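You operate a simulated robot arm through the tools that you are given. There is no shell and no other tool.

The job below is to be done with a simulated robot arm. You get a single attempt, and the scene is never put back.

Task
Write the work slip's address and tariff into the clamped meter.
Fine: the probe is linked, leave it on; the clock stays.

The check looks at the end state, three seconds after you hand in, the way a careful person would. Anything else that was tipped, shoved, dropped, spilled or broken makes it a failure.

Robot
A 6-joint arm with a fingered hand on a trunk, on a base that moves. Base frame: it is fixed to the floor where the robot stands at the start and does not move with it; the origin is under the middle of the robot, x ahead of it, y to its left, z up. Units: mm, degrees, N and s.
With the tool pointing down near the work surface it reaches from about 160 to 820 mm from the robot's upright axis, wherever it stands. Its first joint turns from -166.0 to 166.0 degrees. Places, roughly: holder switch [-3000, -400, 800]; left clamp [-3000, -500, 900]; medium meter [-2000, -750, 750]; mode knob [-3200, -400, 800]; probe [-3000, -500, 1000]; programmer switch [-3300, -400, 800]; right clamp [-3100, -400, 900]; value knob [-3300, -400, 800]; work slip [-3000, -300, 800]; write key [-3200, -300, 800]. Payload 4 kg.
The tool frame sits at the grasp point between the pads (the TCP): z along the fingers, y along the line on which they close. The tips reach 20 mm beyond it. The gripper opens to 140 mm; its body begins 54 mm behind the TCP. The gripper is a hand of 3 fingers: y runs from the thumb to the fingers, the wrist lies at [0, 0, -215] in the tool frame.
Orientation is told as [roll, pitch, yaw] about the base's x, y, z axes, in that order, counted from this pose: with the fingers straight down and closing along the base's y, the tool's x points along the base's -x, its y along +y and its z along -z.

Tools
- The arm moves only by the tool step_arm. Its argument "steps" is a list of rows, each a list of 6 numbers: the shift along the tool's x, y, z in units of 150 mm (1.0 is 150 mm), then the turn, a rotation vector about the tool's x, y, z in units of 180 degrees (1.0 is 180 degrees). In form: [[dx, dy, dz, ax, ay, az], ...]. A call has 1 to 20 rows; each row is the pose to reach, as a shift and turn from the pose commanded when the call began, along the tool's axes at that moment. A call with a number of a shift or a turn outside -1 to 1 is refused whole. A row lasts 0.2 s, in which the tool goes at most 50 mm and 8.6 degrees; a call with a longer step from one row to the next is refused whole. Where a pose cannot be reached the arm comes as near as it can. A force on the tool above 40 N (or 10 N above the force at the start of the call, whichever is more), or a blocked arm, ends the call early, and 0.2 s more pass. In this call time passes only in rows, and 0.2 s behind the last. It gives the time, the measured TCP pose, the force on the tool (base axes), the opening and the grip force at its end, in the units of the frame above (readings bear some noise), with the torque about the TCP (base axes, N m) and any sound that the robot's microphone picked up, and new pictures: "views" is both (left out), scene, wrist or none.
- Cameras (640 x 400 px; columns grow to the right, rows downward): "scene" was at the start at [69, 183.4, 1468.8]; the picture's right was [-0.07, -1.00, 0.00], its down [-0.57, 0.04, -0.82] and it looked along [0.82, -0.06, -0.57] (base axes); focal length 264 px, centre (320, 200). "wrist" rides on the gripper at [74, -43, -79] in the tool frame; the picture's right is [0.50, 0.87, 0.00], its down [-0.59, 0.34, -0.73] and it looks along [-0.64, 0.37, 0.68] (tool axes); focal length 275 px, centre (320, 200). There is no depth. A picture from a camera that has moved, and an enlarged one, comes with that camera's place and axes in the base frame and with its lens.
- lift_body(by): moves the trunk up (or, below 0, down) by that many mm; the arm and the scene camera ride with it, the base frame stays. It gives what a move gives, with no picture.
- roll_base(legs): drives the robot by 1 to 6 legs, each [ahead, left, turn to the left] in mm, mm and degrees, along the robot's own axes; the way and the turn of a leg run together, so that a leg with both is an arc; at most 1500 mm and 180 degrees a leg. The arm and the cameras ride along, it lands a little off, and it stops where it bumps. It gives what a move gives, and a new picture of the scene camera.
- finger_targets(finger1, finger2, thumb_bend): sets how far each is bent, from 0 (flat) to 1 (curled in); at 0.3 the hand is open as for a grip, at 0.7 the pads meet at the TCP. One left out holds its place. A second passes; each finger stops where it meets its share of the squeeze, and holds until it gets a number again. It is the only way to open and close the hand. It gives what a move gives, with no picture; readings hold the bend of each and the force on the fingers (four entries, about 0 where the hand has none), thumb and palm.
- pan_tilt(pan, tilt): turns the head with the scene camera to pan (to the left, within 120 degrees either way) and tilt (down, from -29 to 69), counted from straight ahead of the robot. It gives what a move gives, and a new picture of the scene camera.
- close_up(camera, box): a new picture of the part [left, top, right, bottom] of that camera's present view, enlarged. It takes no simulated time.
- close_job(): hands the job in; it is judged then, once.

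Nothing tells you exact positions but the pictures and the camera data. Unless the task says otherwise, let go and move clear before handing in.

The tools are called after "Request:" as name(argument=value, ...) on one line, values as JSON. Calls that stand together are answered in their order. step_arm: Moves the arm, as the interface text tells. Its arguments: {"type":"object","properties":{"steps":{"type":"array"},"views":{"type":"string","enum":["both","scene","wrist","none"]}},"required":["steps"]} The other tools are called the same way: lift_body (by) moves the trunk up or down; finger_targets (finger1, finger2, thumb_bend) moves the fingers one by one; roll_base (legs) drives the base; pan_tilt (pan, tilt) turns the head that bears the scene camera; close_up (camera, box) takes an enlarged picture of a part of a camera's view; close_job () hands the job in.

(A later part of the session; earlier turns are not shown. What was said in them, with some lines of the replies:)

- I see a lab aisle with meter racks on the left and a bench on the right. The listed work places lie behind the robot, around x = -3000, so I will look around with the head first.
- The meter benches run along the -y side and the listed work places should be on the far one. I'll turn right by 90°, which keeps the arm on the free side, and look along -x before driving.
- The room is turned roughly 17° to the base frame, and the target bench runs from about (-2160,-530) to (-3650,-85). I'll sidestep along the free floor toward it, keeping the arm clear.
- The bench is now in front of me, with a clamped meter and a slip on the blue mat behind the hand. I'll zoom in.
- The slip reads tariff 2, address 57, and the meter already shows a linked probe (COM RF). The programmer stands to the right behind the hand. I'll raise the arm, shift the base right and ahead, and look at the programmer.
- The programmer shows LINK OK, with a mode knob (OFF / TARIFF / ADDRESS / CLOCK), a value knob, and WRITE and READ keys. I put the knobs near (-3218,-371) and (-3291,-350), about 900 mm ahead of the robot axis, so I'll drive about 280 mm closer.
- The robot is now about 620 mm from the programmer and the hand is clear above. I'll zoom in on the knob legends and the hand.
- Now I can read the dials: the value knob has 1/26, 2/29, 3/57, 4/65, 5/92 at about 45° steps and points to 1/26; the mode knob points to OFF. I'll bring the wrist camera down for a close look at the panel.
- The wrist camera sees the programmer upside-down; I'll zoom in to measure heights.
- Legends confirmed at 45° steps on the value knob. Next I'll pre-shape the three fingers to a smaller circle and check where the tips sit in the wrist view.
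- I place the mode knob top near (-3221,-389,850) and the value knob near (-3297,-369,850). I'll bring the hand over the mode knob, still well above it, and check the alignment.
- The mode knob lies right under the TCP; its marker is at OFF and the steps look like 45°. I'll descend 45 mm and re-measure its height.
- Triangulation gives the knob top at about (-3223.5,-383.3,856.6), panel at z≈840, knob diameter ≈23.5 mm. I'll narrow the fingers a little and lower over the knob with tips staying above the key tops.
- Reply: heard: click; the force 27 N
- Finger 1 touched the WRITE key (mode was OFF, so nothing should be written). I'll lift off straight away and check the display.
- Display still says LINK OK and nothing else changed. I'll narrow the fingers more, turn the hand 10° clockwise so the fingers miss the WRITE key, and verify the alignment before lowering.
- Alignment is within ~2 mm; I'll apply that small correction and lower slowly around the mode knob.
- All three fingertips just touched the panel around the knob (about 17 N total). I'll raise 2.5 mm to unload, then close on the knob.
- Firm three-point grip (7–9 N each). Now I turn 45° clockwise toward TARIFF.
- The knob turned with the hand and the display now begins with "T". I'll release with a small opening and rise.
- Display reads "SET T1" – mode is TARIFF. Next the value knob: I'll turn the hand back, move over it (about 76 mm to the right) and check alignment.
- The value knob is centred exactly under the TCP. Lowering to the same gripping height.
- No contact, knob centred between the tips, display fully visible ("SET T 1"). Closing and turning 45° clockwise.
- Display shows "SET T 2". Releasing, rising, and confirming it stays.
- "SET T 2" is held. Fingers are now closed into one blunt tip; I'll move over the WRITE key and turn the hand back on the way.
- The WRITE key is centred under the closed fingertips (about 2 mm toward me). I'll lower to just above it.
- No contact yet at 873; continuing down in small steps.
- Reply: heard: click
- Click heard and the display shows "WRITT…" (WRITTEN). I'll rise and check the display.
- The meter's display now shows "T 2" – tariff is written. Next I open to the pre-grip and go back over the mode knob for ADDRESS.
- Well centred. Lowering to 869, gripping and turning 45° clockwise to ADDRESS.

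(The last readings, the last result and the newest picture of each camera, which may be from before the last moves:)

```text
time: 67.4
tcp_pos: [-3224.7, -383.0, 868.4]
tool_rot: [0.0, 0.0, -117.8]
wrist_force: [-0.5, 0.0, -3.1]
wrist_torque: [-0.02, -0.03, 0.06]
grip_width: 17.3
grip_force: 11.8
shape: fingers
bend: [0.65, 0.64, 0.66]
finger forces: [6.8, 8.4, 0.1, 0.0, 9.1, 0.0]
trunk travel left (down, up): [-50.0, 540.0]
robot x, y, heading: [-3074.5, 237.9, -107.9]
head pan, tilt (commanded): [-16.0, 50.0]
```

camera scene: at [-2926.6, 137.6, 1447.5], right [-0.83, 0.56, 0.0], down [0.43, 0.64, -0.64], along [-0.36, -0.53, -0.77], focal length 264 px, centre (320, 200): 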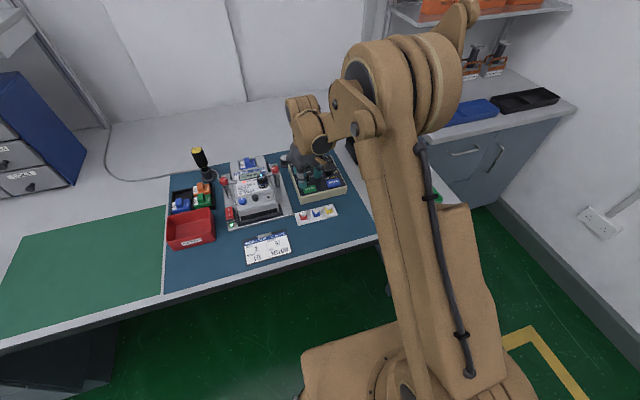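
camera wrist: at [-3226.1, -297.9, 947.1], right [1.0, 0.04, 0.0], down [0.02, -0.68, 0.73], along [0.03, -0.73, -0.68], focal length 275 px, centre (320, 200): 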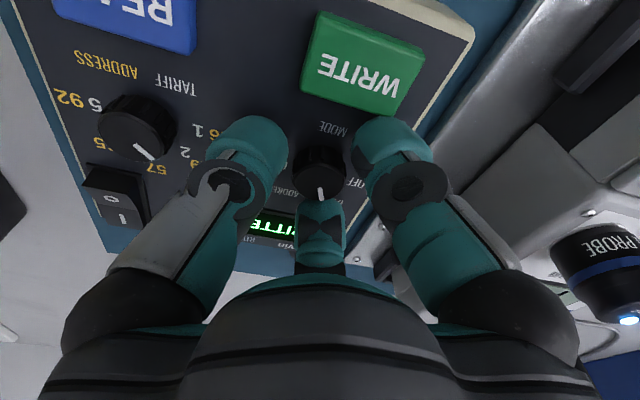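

Request:
step_arm(steps=[[0, 0, 0, 0, 0, 0.042], [0, 0, 0, 0, 0, 0.084], [0, 0, 0, 0, 0, 0.126], [0, 0, 0, 0, 0, 0.168], [0, 0, 0, 0, 0, 0.21], [0, 0, 0, 0, 0, 0.25]], views="wrist")

Request:
finger_targets(finger1=0.605, finger2=0.605, thumb_bend=0.605)

Request:
step_arm(steps=[[0, 0, -0.06, 0, 0, 0], [0, 0, -0.15, 0, 0, 0], [0, 0, -0.3, 0, 0, 0], [0, 0, -0.45, 0, 0, 0]], views="wrist")

Request:
close_up(camera="scene", box=[265, 130, 361, 190])

```text
time: 68.8
tcp_pos: [-3221.8, -384.9, 868.7]
tool_rot: [0.0, 0.0, -163.1]
wrist_force: [0.2, 1.1, -7.7]
wrist_torque: [-0.04, -0.04, 0.04]
grip_width: 17.3
grip_force: 11.2
shape: fingers
bend: [0.65, 0.64, 0.66]
finger forces: [6.8, 7.5, 0.0, 0.0, 8.4, 0.0]
trunk travel left (down, up): [-50.0, 540.0]
robot x, y, heading: [-3069.8, 242.3, -107.9]
head pan, tilt (commanded): [-16.0, 50.0]
camera wrist: at [-3163.4, -321.8, 947.4], right [0.73, -0.68, 0.0], down [-0.46, -0.5, 0.73], along [-0.5, -0.54, -0.68], focal length 275 px, centre (320, 200)
```

wrist: 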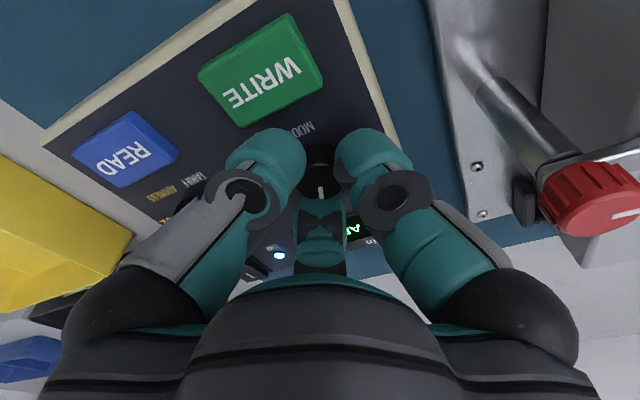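

```text
time: 69.8
tcp_pos: [-3221.3, -384.0, 870.1]
tool_rot: [0.0, -0.1, -163.0]
wrist_force: [-0.4, -0.3, 0.0]
wrist_torque: [-0.03, 0.02, 0.0]
grip_width: 32.0
grip_force: 0.2
shape: fingers
bend: [0.6, 0.6, 0.6]
finger forces: [0.0, 0.0, 0.0, 0.0, 0.4, 0.1]
trunk travel left (down, up): [-50.0, 540.0]
robot x, y, heading: [-3071.9, 236.7, -108.1]
head pan, tilt (commanded): [-16.0, 50.0]
```

```text
time: 70.8
tcp_pos: [-3221.1, -384.0, 936.8]
tool_rot: [-0.1, 0.1, -162.9]
wrist_force: [0.4, 0.5, 0.2]
wrist_torque: [0.02, -0.01, 0.01]
grip_width: 31.9
grip_force: 0.0
shape: fingers
bend: [0.6, 0.6, 0.6]
finger forces: [0.0, 0.0, 0.0, 0.0, 0.0, 0.0]
trunk travel left (down, up): [-50.0, 540.0]
robot x, y, heading: [-3075.0, 239.4, -107.5]
head pan, tilt (commanded): [-16.0, 50.0]
camera wrist: at [-3163.5, -321.3, 1015.3], right [0.73, -0.68, 0.0], down [-0.46, -0.5, 0.73], along [-0.5, -0.54, -0.68], focal length 275 px, centre (320, 200)
```

wrist: 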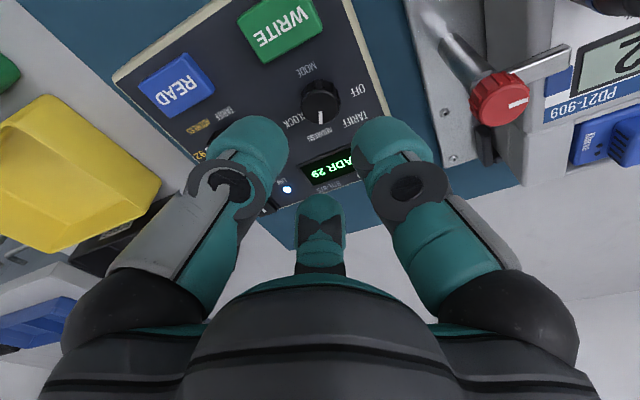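

```text
6.67 times, centred on (313, 160) of scene
camera zoom: at [-2927.5, 135.7, 1447.1], right [-0.83, 0.56, 0.0], down [0.43, 0.64, -0.64], along [-0.36, -0.53, -0.77], focal length 1764 px, centre (367, 467)
```

zoom: 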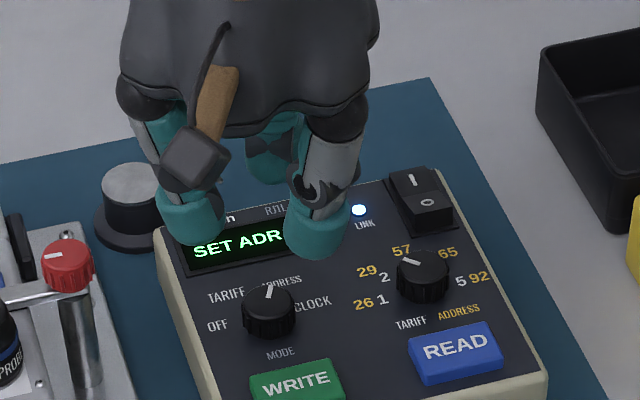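

"SET ADR 29" is shown – mode is ADDRESS. Now back over the value knob for another 45° clockwise, to 57.

Request:
step_arm(steps=[[-0.074, -0.047, 0, 0, 0, -0.042], [-0.148, -0.094, 0, 0, 0, -0.084], [-0.222, -0.141, 0, 0, 0, -0.126], [-0.296, -0.189, 0, 0, 0, -0.168], [-0.37, -0.236, 0, 0, 0, -0.21], [-0.443, -0.283, 0, 0, 0, -0.25]], views="wrist")

Request:
close_up(camera="wrist", box=[160, 20, 480, 220])

```text
time: 72.2
tcp_pos: [-3297.9, -364.2, 937.4]
tool_rot: [0.0, 0.0, -117.8]
wrist_force: [0.2, -0.4, 0.6]
wrist_torque: [0.0, 0.0, 0.02]
grip_width: 32.0
grip_force: 0.0
shape: fingers
bend: [0.6, 0.6, 0.6]
finger forces: [0.0, 0.0, 0.0, 0.0, 0.0, 0.1]
trunk travel left (down, up): [-50.0, 540.0]
robot x, y, heading: [-3071.5, 239.7, -107.8]
head pan, tilt (commanded): [-16.0, 50.0]
camera wrist: at [-3302.0, -278.5, 1016.1], right [1.0, 0.04, 0.0], down [0.03, -0.68, 0.73], along [0.03, -0.73, -0.68], focal length 275 px, centre (320, 200)
```

wrist: 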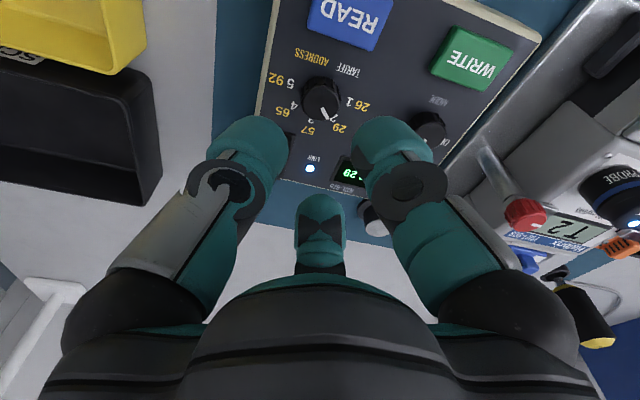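

```text
2.00 times, centred on (320, 120) of wrist
camera zoom: at [-3302.0, -278.5, 1016.1], right [1.0, 0.04, 0.0], down [0.03, -0.68, 0.73], along [0.03, -0.73, -0.68], focal length 551 px, centre (320, 360)
```

zoom: 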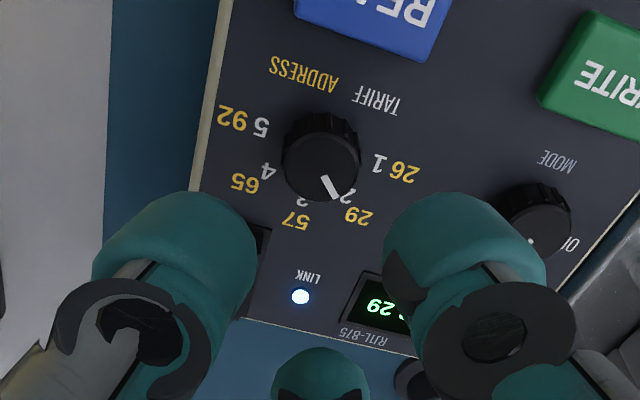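

Nearly centred; I'll add a 1.5 mm correction while lowering and then grip.

Request:
step_arm(steps=[[0.009, -0.005, 0.15, 0, 0, 0], [0.009, -0.005, 0.28, 0, 0, 0], [0.009, -0.005, 0.36, 0, 0, 0], [0.009, -0.005, 0.41, 0, 0, 0], [0.009, -0.005, 0.44, 0, 0, 0], [0.009, -0.005, 0.455, 0, 0, 0]], views="wrist")

Request:
finger_targets(finger1=0.7, finger2=0.7, thumb_bend=0.7)

```text
time: 73.6
tcp_pos: [-3299.2, -361.5, 868.2]
tool_rot: [0.0, 0.1, -117.9]
wrist_force: [-1.1, 0.6, 0.0]
wrist_torque: [0.03, -0.05, 0.03]
grip_width: 32.1
grip_force: 0.0
shape: fingers
bend: [0.6, 0.6, 0.6]
finger forces: [0.0, 0.0, 0.0, 0.1, 0.0, 0.0]
trunk travel left (down, up): [-50.0, 540.0]
robot x, y, heading: [-3072.3, 241.2, -108.0]
head pan, tilt (commanded): [-16.0, 50.0]
camera wrist: at [-3301.7, -275.3, 947.6], right [1.0, 0.04, 0.0], down [0.02, -0.68, 0.73], along [0.03, -0.73, -0.68], focal length 275 px, centre (320, 200)
```

wrist: 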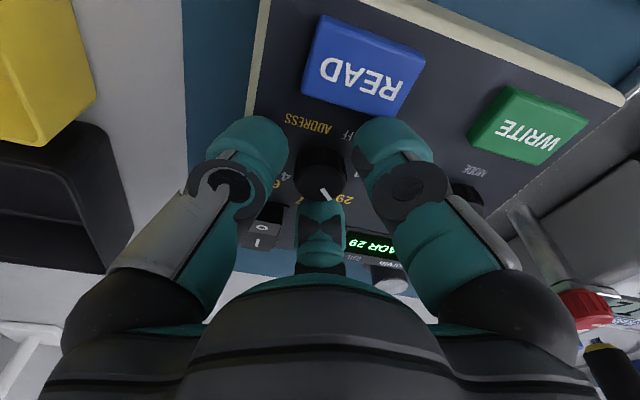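

```text
time: 74.6
tcp_pos: [-3298.2, -362.2, 869.7]
tool_rot: [-0.1, 0.0, -117.9]
wrist_force: [-0.3, -1.1, -1.5]
wrist_torque: [-0.04, -0.03, -0.02]
grip_width: 15.7
grip_force: 11.2
shape: fingers
bend: [0.65, 0.63, 0.66]
finger forces: [6.4, 8.7, 0.1, 0.1, 8.0, 0.1]
trunk travel left (down, up): [-50.0, 540.0]
robot x, y, heading: [-3070.5, 237.9, -107.7]
head pan, tilt (commanded): [-16.0, 50.0]
```

Request:
step_arm(steps=[[0, 0, 0, 0, 0, 0.042], [0, 0, 0, 0, 0, 0.084], [0, 0, 0, 0, 0, 0.126], [0, 0, 0, 0, 0, 0.168], [0, 0, 0, 0, 0, 0.21], [0, 0, 0, 0, 0, 0.25]], views="wrist")

Request:
close_up(camera="scene", box=[265, 130, 361, 190])

```text
time: 76.0
tcp_pos: [-3296.5, -361.3, 868.6]
tool_rot: [0.1, 0.0, -162.9]
wrist_force: [9.0, -5.5, 4.5]
wrist_torque: [-0.11, -0.18, 0.04]
grip_width: 15.9
grip_force: 13.4
shape: fingers
bend: [0.65, 0.63, 0.67]
finger forces: [10.2, 8.9, 0.0, 0.1, 7.9, 0.1]
trunk travel left (down, up): [-50.0, 540.0]
robot x, y, heading: [-3074.1, 241.5, -107.8]
head pan, tilt (commanded): [-16.0, 50.0]
camera wrist: at [-3238.5, -298.7, 947.0], right [0.73, -0.68, 0.0], down [-0.46, -0.5, 0.73], along [-0.5, -0.54, -0.68], focal length 275 px, centre (320, 200)
```

wrist: 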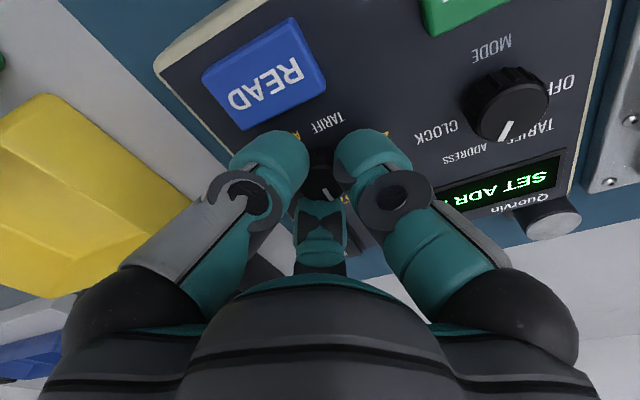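

```text
6.67 times, centred on (313, 160) of scene
camera zoom: at [-2926.2, 135.4, 1447.0], right [-0.83, 0.56, 0.0], down [0.43, 0.64, -0.64], along [-0.36, -0.53, -0.77], focal length 1764 px, centre (367, 467)
```

zoom: 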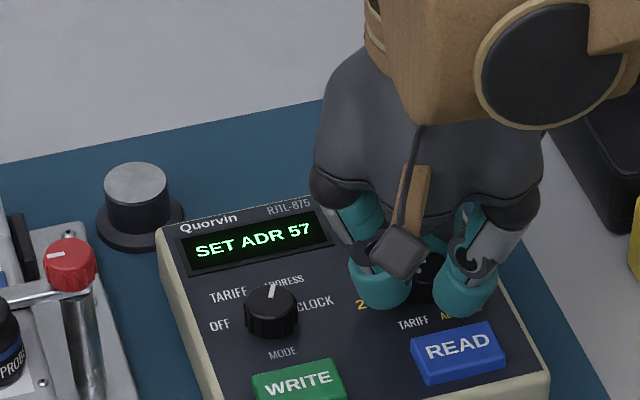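

"SET ADR 57" is shown. Releasing, rising, then closing the fingers for the WRITE press.

Request:
finger_targets(finger1=0.605, finger2=0.605, thumb_bend=0.605)

Request:
step_arm(steps=[[0, 0, -0.06, 0, 0, 0], [0, 0, -0.15, 0, 0, 0], [0, 0, -0.3, 0, 0, 0], [0, 0, -0.4, 0, 0, 0]], views="none")

Request:
close_up(camera="scene", box=[265, 130, 361, 190])

Request:
finger_targets(finger1=0.7, finger2=0.7, thumb_bend=0.7)

```text
time: 77.0
tcp_pos: [-3298.5, -361.7, 867.8]
tool_rot: [0.0, -0.1, -162.9]
wrist_force: [-0.5, -1.1, -0.2]
wrist_torque: [-0.03, 0.0, 0.06]
grip_width: 31.0
grip_force: 0.6
shape: fingers
bend: [0.6, 0.6, 0.6]
finger forces: [0.1, 0.0, 0.1, 0.1, 1.3, 0.1]
trunk travel left (down, up): [-50.0, 540.0]
robot x, y, heading: [-3072.4, 239.8, -108.0]
head pan, tilt (commanded): [-16.0, 50.0]
```

```text
time: 78.0
tcp_pos: [-3296.8, -360.5, 928.9]
tool_rot: [0.0, -0.1, -162.9]
wrist_force: [-0.5, 1.0, -0.4]
wrist_torque: [0.03, -0.02, -0.02]
grip_width: 32.2
grip_force: 0.0
shape: fingers
bend: [0.6, 0.6, 0.6]
finger forces: [0.1, 0.0, 0.0, 0.0, 0.0, 0.0]
trunk travel left (down, up): [-50.0, 540.0]
robot x, y, heading: [-3071.9, 238.1, -108.0]
head pan, tilt (commanded): [-16.0, 50.0]
```

```text
6.67 times, centred on (313, 160) of scene
camera zoom: at [-2927.5, 135.6, 1447.1], right [-0.83, 0.56, 0.0], down [0.43, 0.64, -0.64], along [-0.36, -0.53, -0.77], focal length 1764 px, centre (367, 467)
```

zoom: 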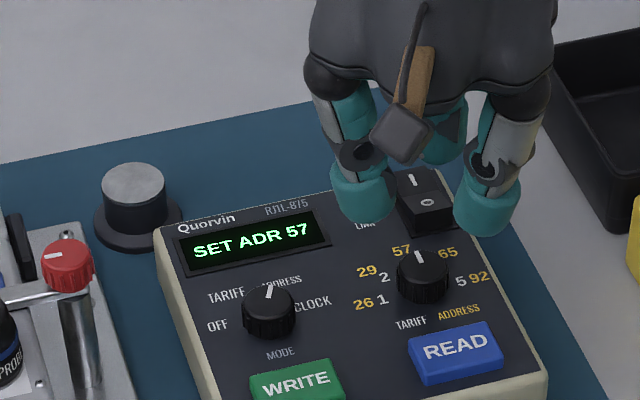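

```text
time: 79.0
tcp_pos: [-3297.6, -361.7, 929.9]
tool_rot: [0.1, 0.1, -162.9]
wrist_force: [-1.0, -0.2, -0.3]
wrist_torque: [-0.03, 0.0, 0.02]
grip_width: 4.1
grip_force: 0.1
shape: fingers
bend: [0.69, 0.69, 0.7]
finger forces: [0.0, 0.1, 0.0, 0.1, 0.1, 0.1]
trunk travel left (down, up): [-50.0, 540.0]
robot x, y, heading: [-3070.8, 242.4, -107.8]
head pan, tilt (commanded): [-16.0, 50.0]
```

Holding "SET ADR 57". Moving over the WRITE key.

Request:
step_arm(steps=[[0.106, -0.001, 0, 0, 0, -0.042], [0.212, -0.002, 0, 0, 0, -0.084], [0.318, -0.003, 0.02, 0, 0, -0.126], [0.424, -0.005, 0.05, 0, 0, -0.168], [0.53, -0.006, 0.09, 0, 0, -0.21], [0.633, -0.007, 0.13, 0, 0, -0.25]], views="wrist")

Request:
close_up(camera="wrist", box=[160, 0, 480, 200])

```text
time: 80.4
tcp_pos: [-3207.6, -333.8, 908.4]
tool_rot: [0.0, 0.0, -117.8]
wrist_force: [-0.7, -0.7, 0.3]
wrist_torque: [-0.03, 0.01, 0.02]
grip_width: 4.2
grip_force: 0.1
shape: fingers
bend: [0.69, 0.69, 0.7]
finger forces: [0.0, 0.0, 0.1, 0.0, 0.0, 0.0]
trunk travel left (down, up): [-50.0, 540.0]
robot x, y, heading: [-3071.7, 242.7, -107.9]
head pan, tilt (commanded): [-16.0, 50.0]
camera wrist: at [-3211.3, -246.8, 987.4], right [1.0, 0.04, 0.0], down [0.03, -0.68, 0.73], along [0.03, -0.73, -0.68], focal length 275 px, centre (320, 200)
```

wrist: 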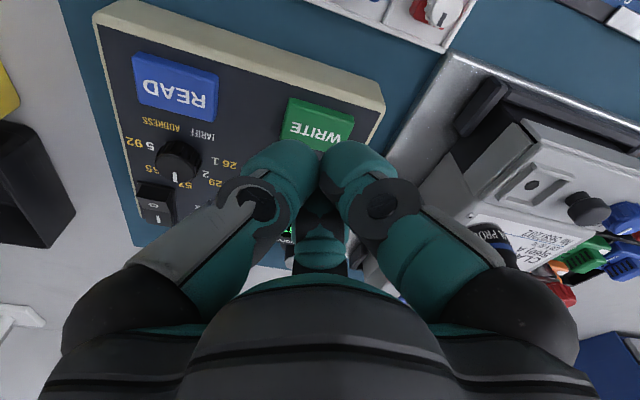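

```text
2.00 times, centred on (320, 100) of wrist
camera zoom: at [-3211.3, -246.8, 987.4], right [1.0, 0.04, 0.0], down [0.03, -0.68, 0.73], along [0.03, -0.73, -0.68], focal length 551 px, centre (320, 400)
```

zoom: 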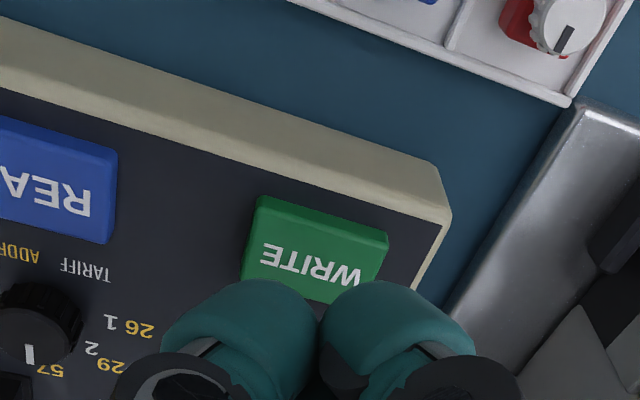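

Aligned as before. Lowering and pressing in small steps.

Request:
step_arm(steps=[[0, 0, 0.1, 0, 0, 0], [0, 0, 0.18, 0, 0, 0], [0, 0, 0.225, 0, 0, 0], [0, 0, 0.245, 0, 0, 0], [0, 0, 0.255, 0, 0, 0], [0, 0, 0.265, 0, 0, 0]], views="wrist")

```text
time: 81.8
tcp_pos: [-3207.9, -332.5, 869.2]
tool_rot: [0.0, 0.0, -117.9]
wrist_force: [-0.3, 0.2, 1.6]
wrist_torque: [0.02, 0.01, 0.0]
grip_width: 3.8
grip_force: 0.1
shape: fingers
bend: [0.69, 0.69, 0.7]
finger forces: [0.1, 0.0, 0.1, 0.0, 0.0, 0.1]
trunk travel left (down, up): [-50.0, 540.0]
robot x, y, heading: [-3073.3, 236.8, -108.1]
head pan, tilt (commanded): [-16.0, 50.0]
camera wrist: at [-3210.7, -246.1, 947.3], right [1.0, 0.04, 0.0], down [0.02, -0.68, 0.73], along [0.03, -0.73, -0.68], focal length 275 px, centre (320, 200)
```

wrist: 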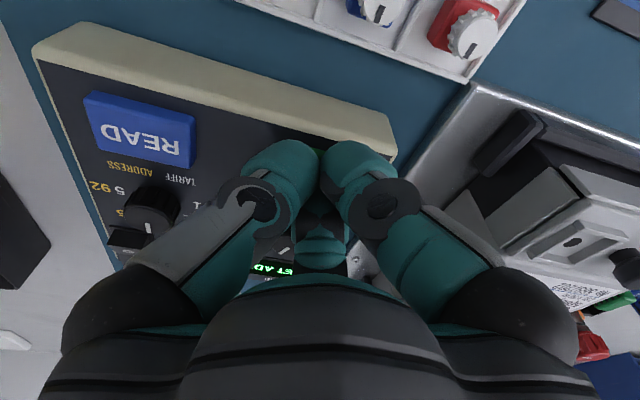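

Just touching; the display still says SET ADR. A little deeper.

Request:
step_arm(steps=[[0, 0, 0.006, 0, 0, 0], [0, 0, 0.012, 0, 0, 0]], views="wrist")

```text
time: 82.4
tcp_pos: [-3207.5, -331.7, 867.8]
tool_rot: [-0.1, 0.0, -118.0]
wrist_force: [0.6, 1.3, 2.4]
wrist_torque: [0.02, 0.01, -0.04]
grip_width: 3.8
grip_force: 1.9
shape: fingers
bend: [0.69, 0.69, 0.7]
finger forces: [0.1, 0.1, 0.1, 0.0, 3.8, 0.0]
trunk travel left (down, up): [-50.0, 540.0]
robot x, y, heading: [-3072.0, 235.5, -108.2]
head pan, tilt (commanded): [-16.0, 50.0]
heard: click
camera wrist: at [-3210.8, -246.0, 945.8], right [1.0, 0.04, 0.0], down [0.02, -0.68, 0.73], along [0.03, -0.73, -0.68], focal length 275 px, centre (320, 200)
```

wrist: 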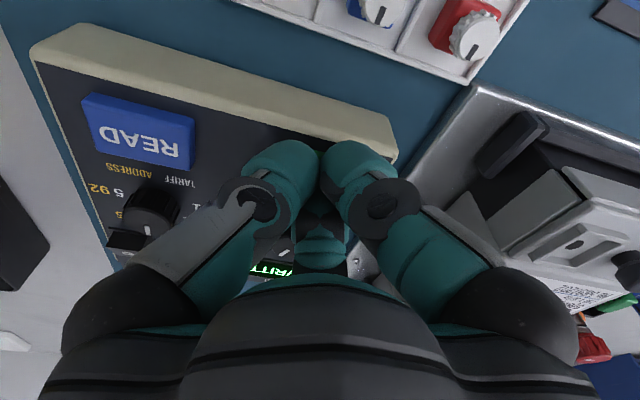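

Click and "WRITTEN" again. I'll rise well clear and check the meter and programmer.

Request:
step_arm(steps=[[0, 0, -0.05, 0, 0, 0], [0, 0, -0.15, 0, 0, 0], [0, 0, -0.35, 0, 0, 0], [0, 0, -0.6, 0, 0, 0], [0, 0, -0.85, 0, 0, 0], [0, 0, -1.0, 0, 0, 0]], views="both")

Request:
close_up(camera="scene", box=[217, 130, 361, 220])

```text
time: 83.8
tcp_pos: [-3205.7, -331.6, 1015.9]
tool_rot: [0.0, 0.0, -117.8]
wrist_force: [-0.4, 0.0, -0.3]
wrist_torque: [-0.01, -0.01, 0.02]
grip_width: 4.0
grip_force: 0.1
shape: fingers
bend: [0.69, 0.69, 0.7]
finger forces: [0.0, 0.1, 0.0, 0.0, 0.1, 0.1]
trunk travel left (down, up): [-50.0, 540.0]
robot x, y, heading: [-3074.9, 237.0, -107.8]
head pan, tilt (commanded): [-16.0, 50.0]
camera scene: at [-2927.5, 135.7, 1447.1], right [-0.83, 0.56, 0.0], down [0.43, 0.64, -0.64], along [-0.36, -0.53, -0.77], focal length 264 px, centre (320, 200)
camera wrist: at [-3209.7, -246.0, 1094.9], right [1.0, 0.04, 0.0], down [0.02, -0.68, 0.73], along [0.03, -0.73, -0.68], focal length 275 px, centre (320, 200)
```

scene: 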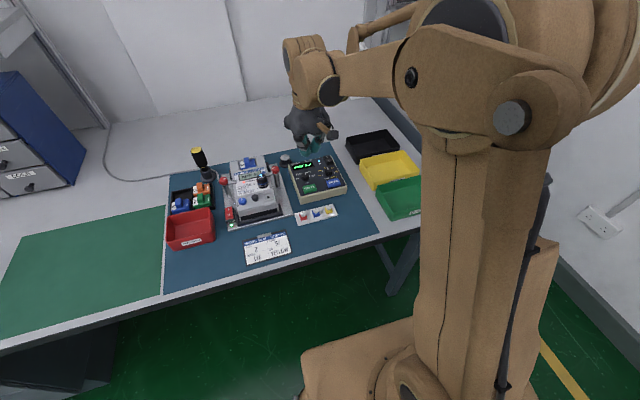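
wrist: 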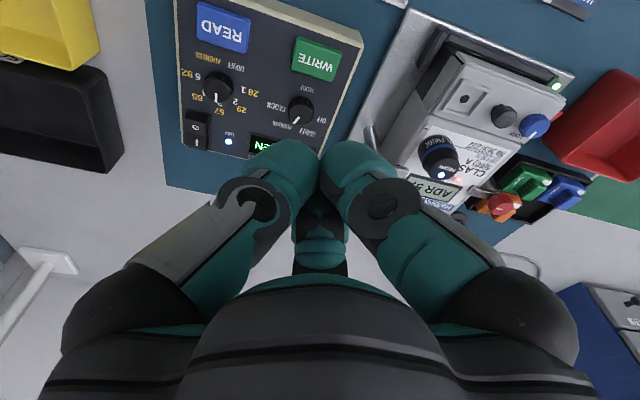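

```text
4.44 times, centred on (289, 175) of scene
camera zoom: at [-2927.5, 135.7, 1447.1], right [-0.83, 0.56, 0.0], down [0.43, 0.64, -0.64], along [-0.36, -0.53, -0.77], focal length 1176 px, centre (458, 311)
```

zoom: 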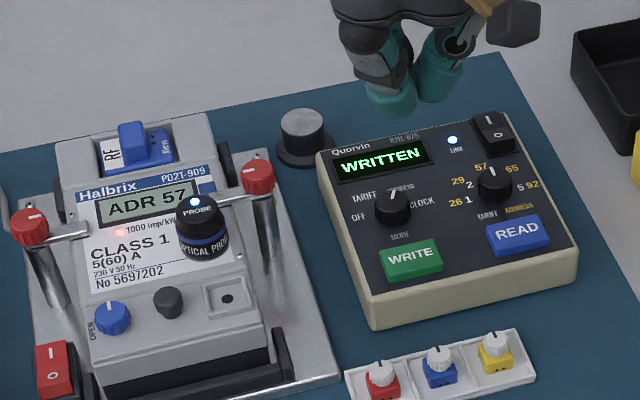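

The meter shows "ADR 57" after earlier showing "T 2", the programmer reads WRITTEN, and the probe is still on and linked. I'll open the hand, withdraw the arm clear of the bench, and take a final look.

Request:
step_arm(steps=[[0.2, 0, -0.2, 0, 0, 0], [0.4, 0, -0.4, 0, 0, 0], [0.6, 0, -0.6, 0, 0, 0], [0.8, 0, -0.7, 0, 0, 0]], views="none")

Request:
finger_targets(finger1=0.3, finger2=0.3, thumb_bend=0.3)

Request:
close_up(camera="scene", box=[140, 110, 460, 310])

Request:
close_up(camera="scene", box=[217, 140, 361, 230])

```text
time: 84.8
tcp_pos: [-3150.7, -223.8, 1120.4]
tool_rot: [0.0, 0.0, -117.9]
wrist_force: [0.4, 0.3, 0.0]
wrist_torque: [0.0, 0.0, 0.0]
grip_width: 4.0
grip_force: 0.0
shape: fingers
bend: [0.69, 0.69, 0.7]
finger forces: [0.0, 0.1, 0.1, 0.1, 0.0, 0.1]
trunk travel left (down, up): [-50.0, 540.0]
robot x, y, heading: [-3069.7, 239.6, -108.0]
head pan, tilt (commanded): [-16.0, 50.0]
```

```text
time: 85.8
tcp_pos: [-3150.4, -225.0, 1120.5]
tool_rot: [-0.1, 0.0, -117.9]
wrist_force: [-0.7, -0.2, 0.2]
wrist_torque: [0.01, 0.0, 0.02]
grip_width: 123.9
grip_force: 0.0
shape: fingers
bend: [0.3, 0.3, 0.3]
finger forces: [0.1, 0.0, 0.0, 0.0, 0.0, 0.0]
trunk travel left (down, up): [-50.0, 540.0]
robot x, y, heading: [-3073.9, 241.6, -107.9]
head pan, tilt (commanded): [-16.0, 50.0]
```

```text
2.00 times, centred on (300, 210) of scene
camera zoom: at [-2927.5, 135.7, 1447.1], right [-0.83, 0.56, 0.0], down [0.43, 0.64, -0.64], along [-0.36, -0.53, -0.77], focal length 529 px, centre (360, 180)
```

zoom: 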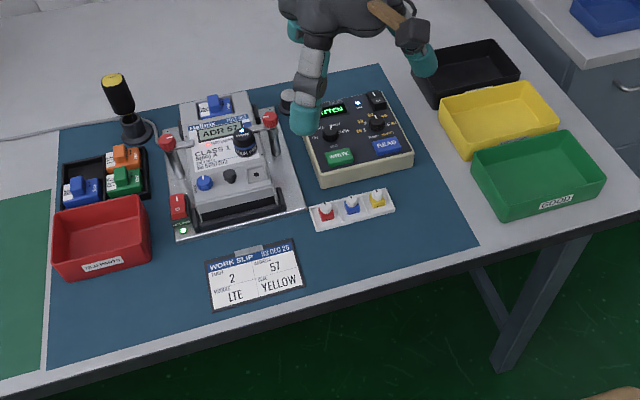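

```text
4.44 times, centred on (289, 185) of scene
camera zoom: at [-2927.5, 135.7, 1447.1], right [-0.83, 0.56, 0.0], down [0.43, 0.64, -0.64], along [-0.36, -0.53, -0.77], focal length 1176 px, centre (458, 267)
```

zoom: 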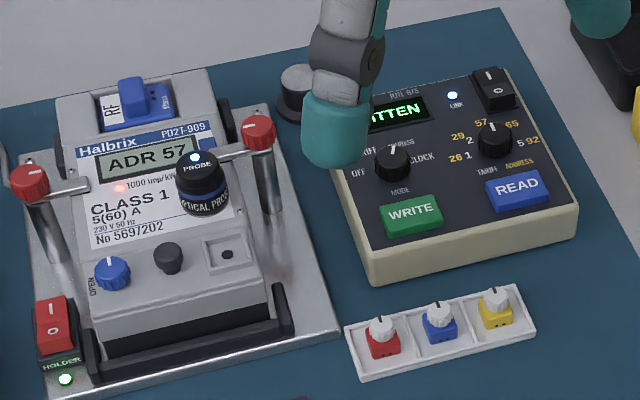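

The hand is open and clear of the bench, and everything is in its place. The meter shows ADR 57 (tariff 2 was written before it), the probe is still linked, and the clock was never touched. I'm handing in.

Request:
close_job()

```text
The job is handed in.
```

I wrote address 57 and tariff 2 from the work slip into the clamped meter, and the job is handed in.

- **Tariff:** I set the programmer to TARIFF 2 and pressed WRITE. The programmer showed WRITTEN and the meter showed "T 2".
- **Address:** I set it to ADDRESS 57 and pressed WRITE. The programmer showed WRITTEN and the meter showed "ADR 57". I did not use the READ key to check both values afterwards.
- **Probe and clock:** The probe is still on the meter with its link light on. The mode knob never went to CLOCK, so the clock was not written.
- **One slip:** On the first approach a finger touched the WRITE key while the mode was still OFF. There was a click, but the programmer still read LINK OK and nothing changed on the meter.

The programmer is still on, with its mode knob at ADDRESS and its value knob at 57. The hand is open and clear of the bench, and nothing else on it looked moved.
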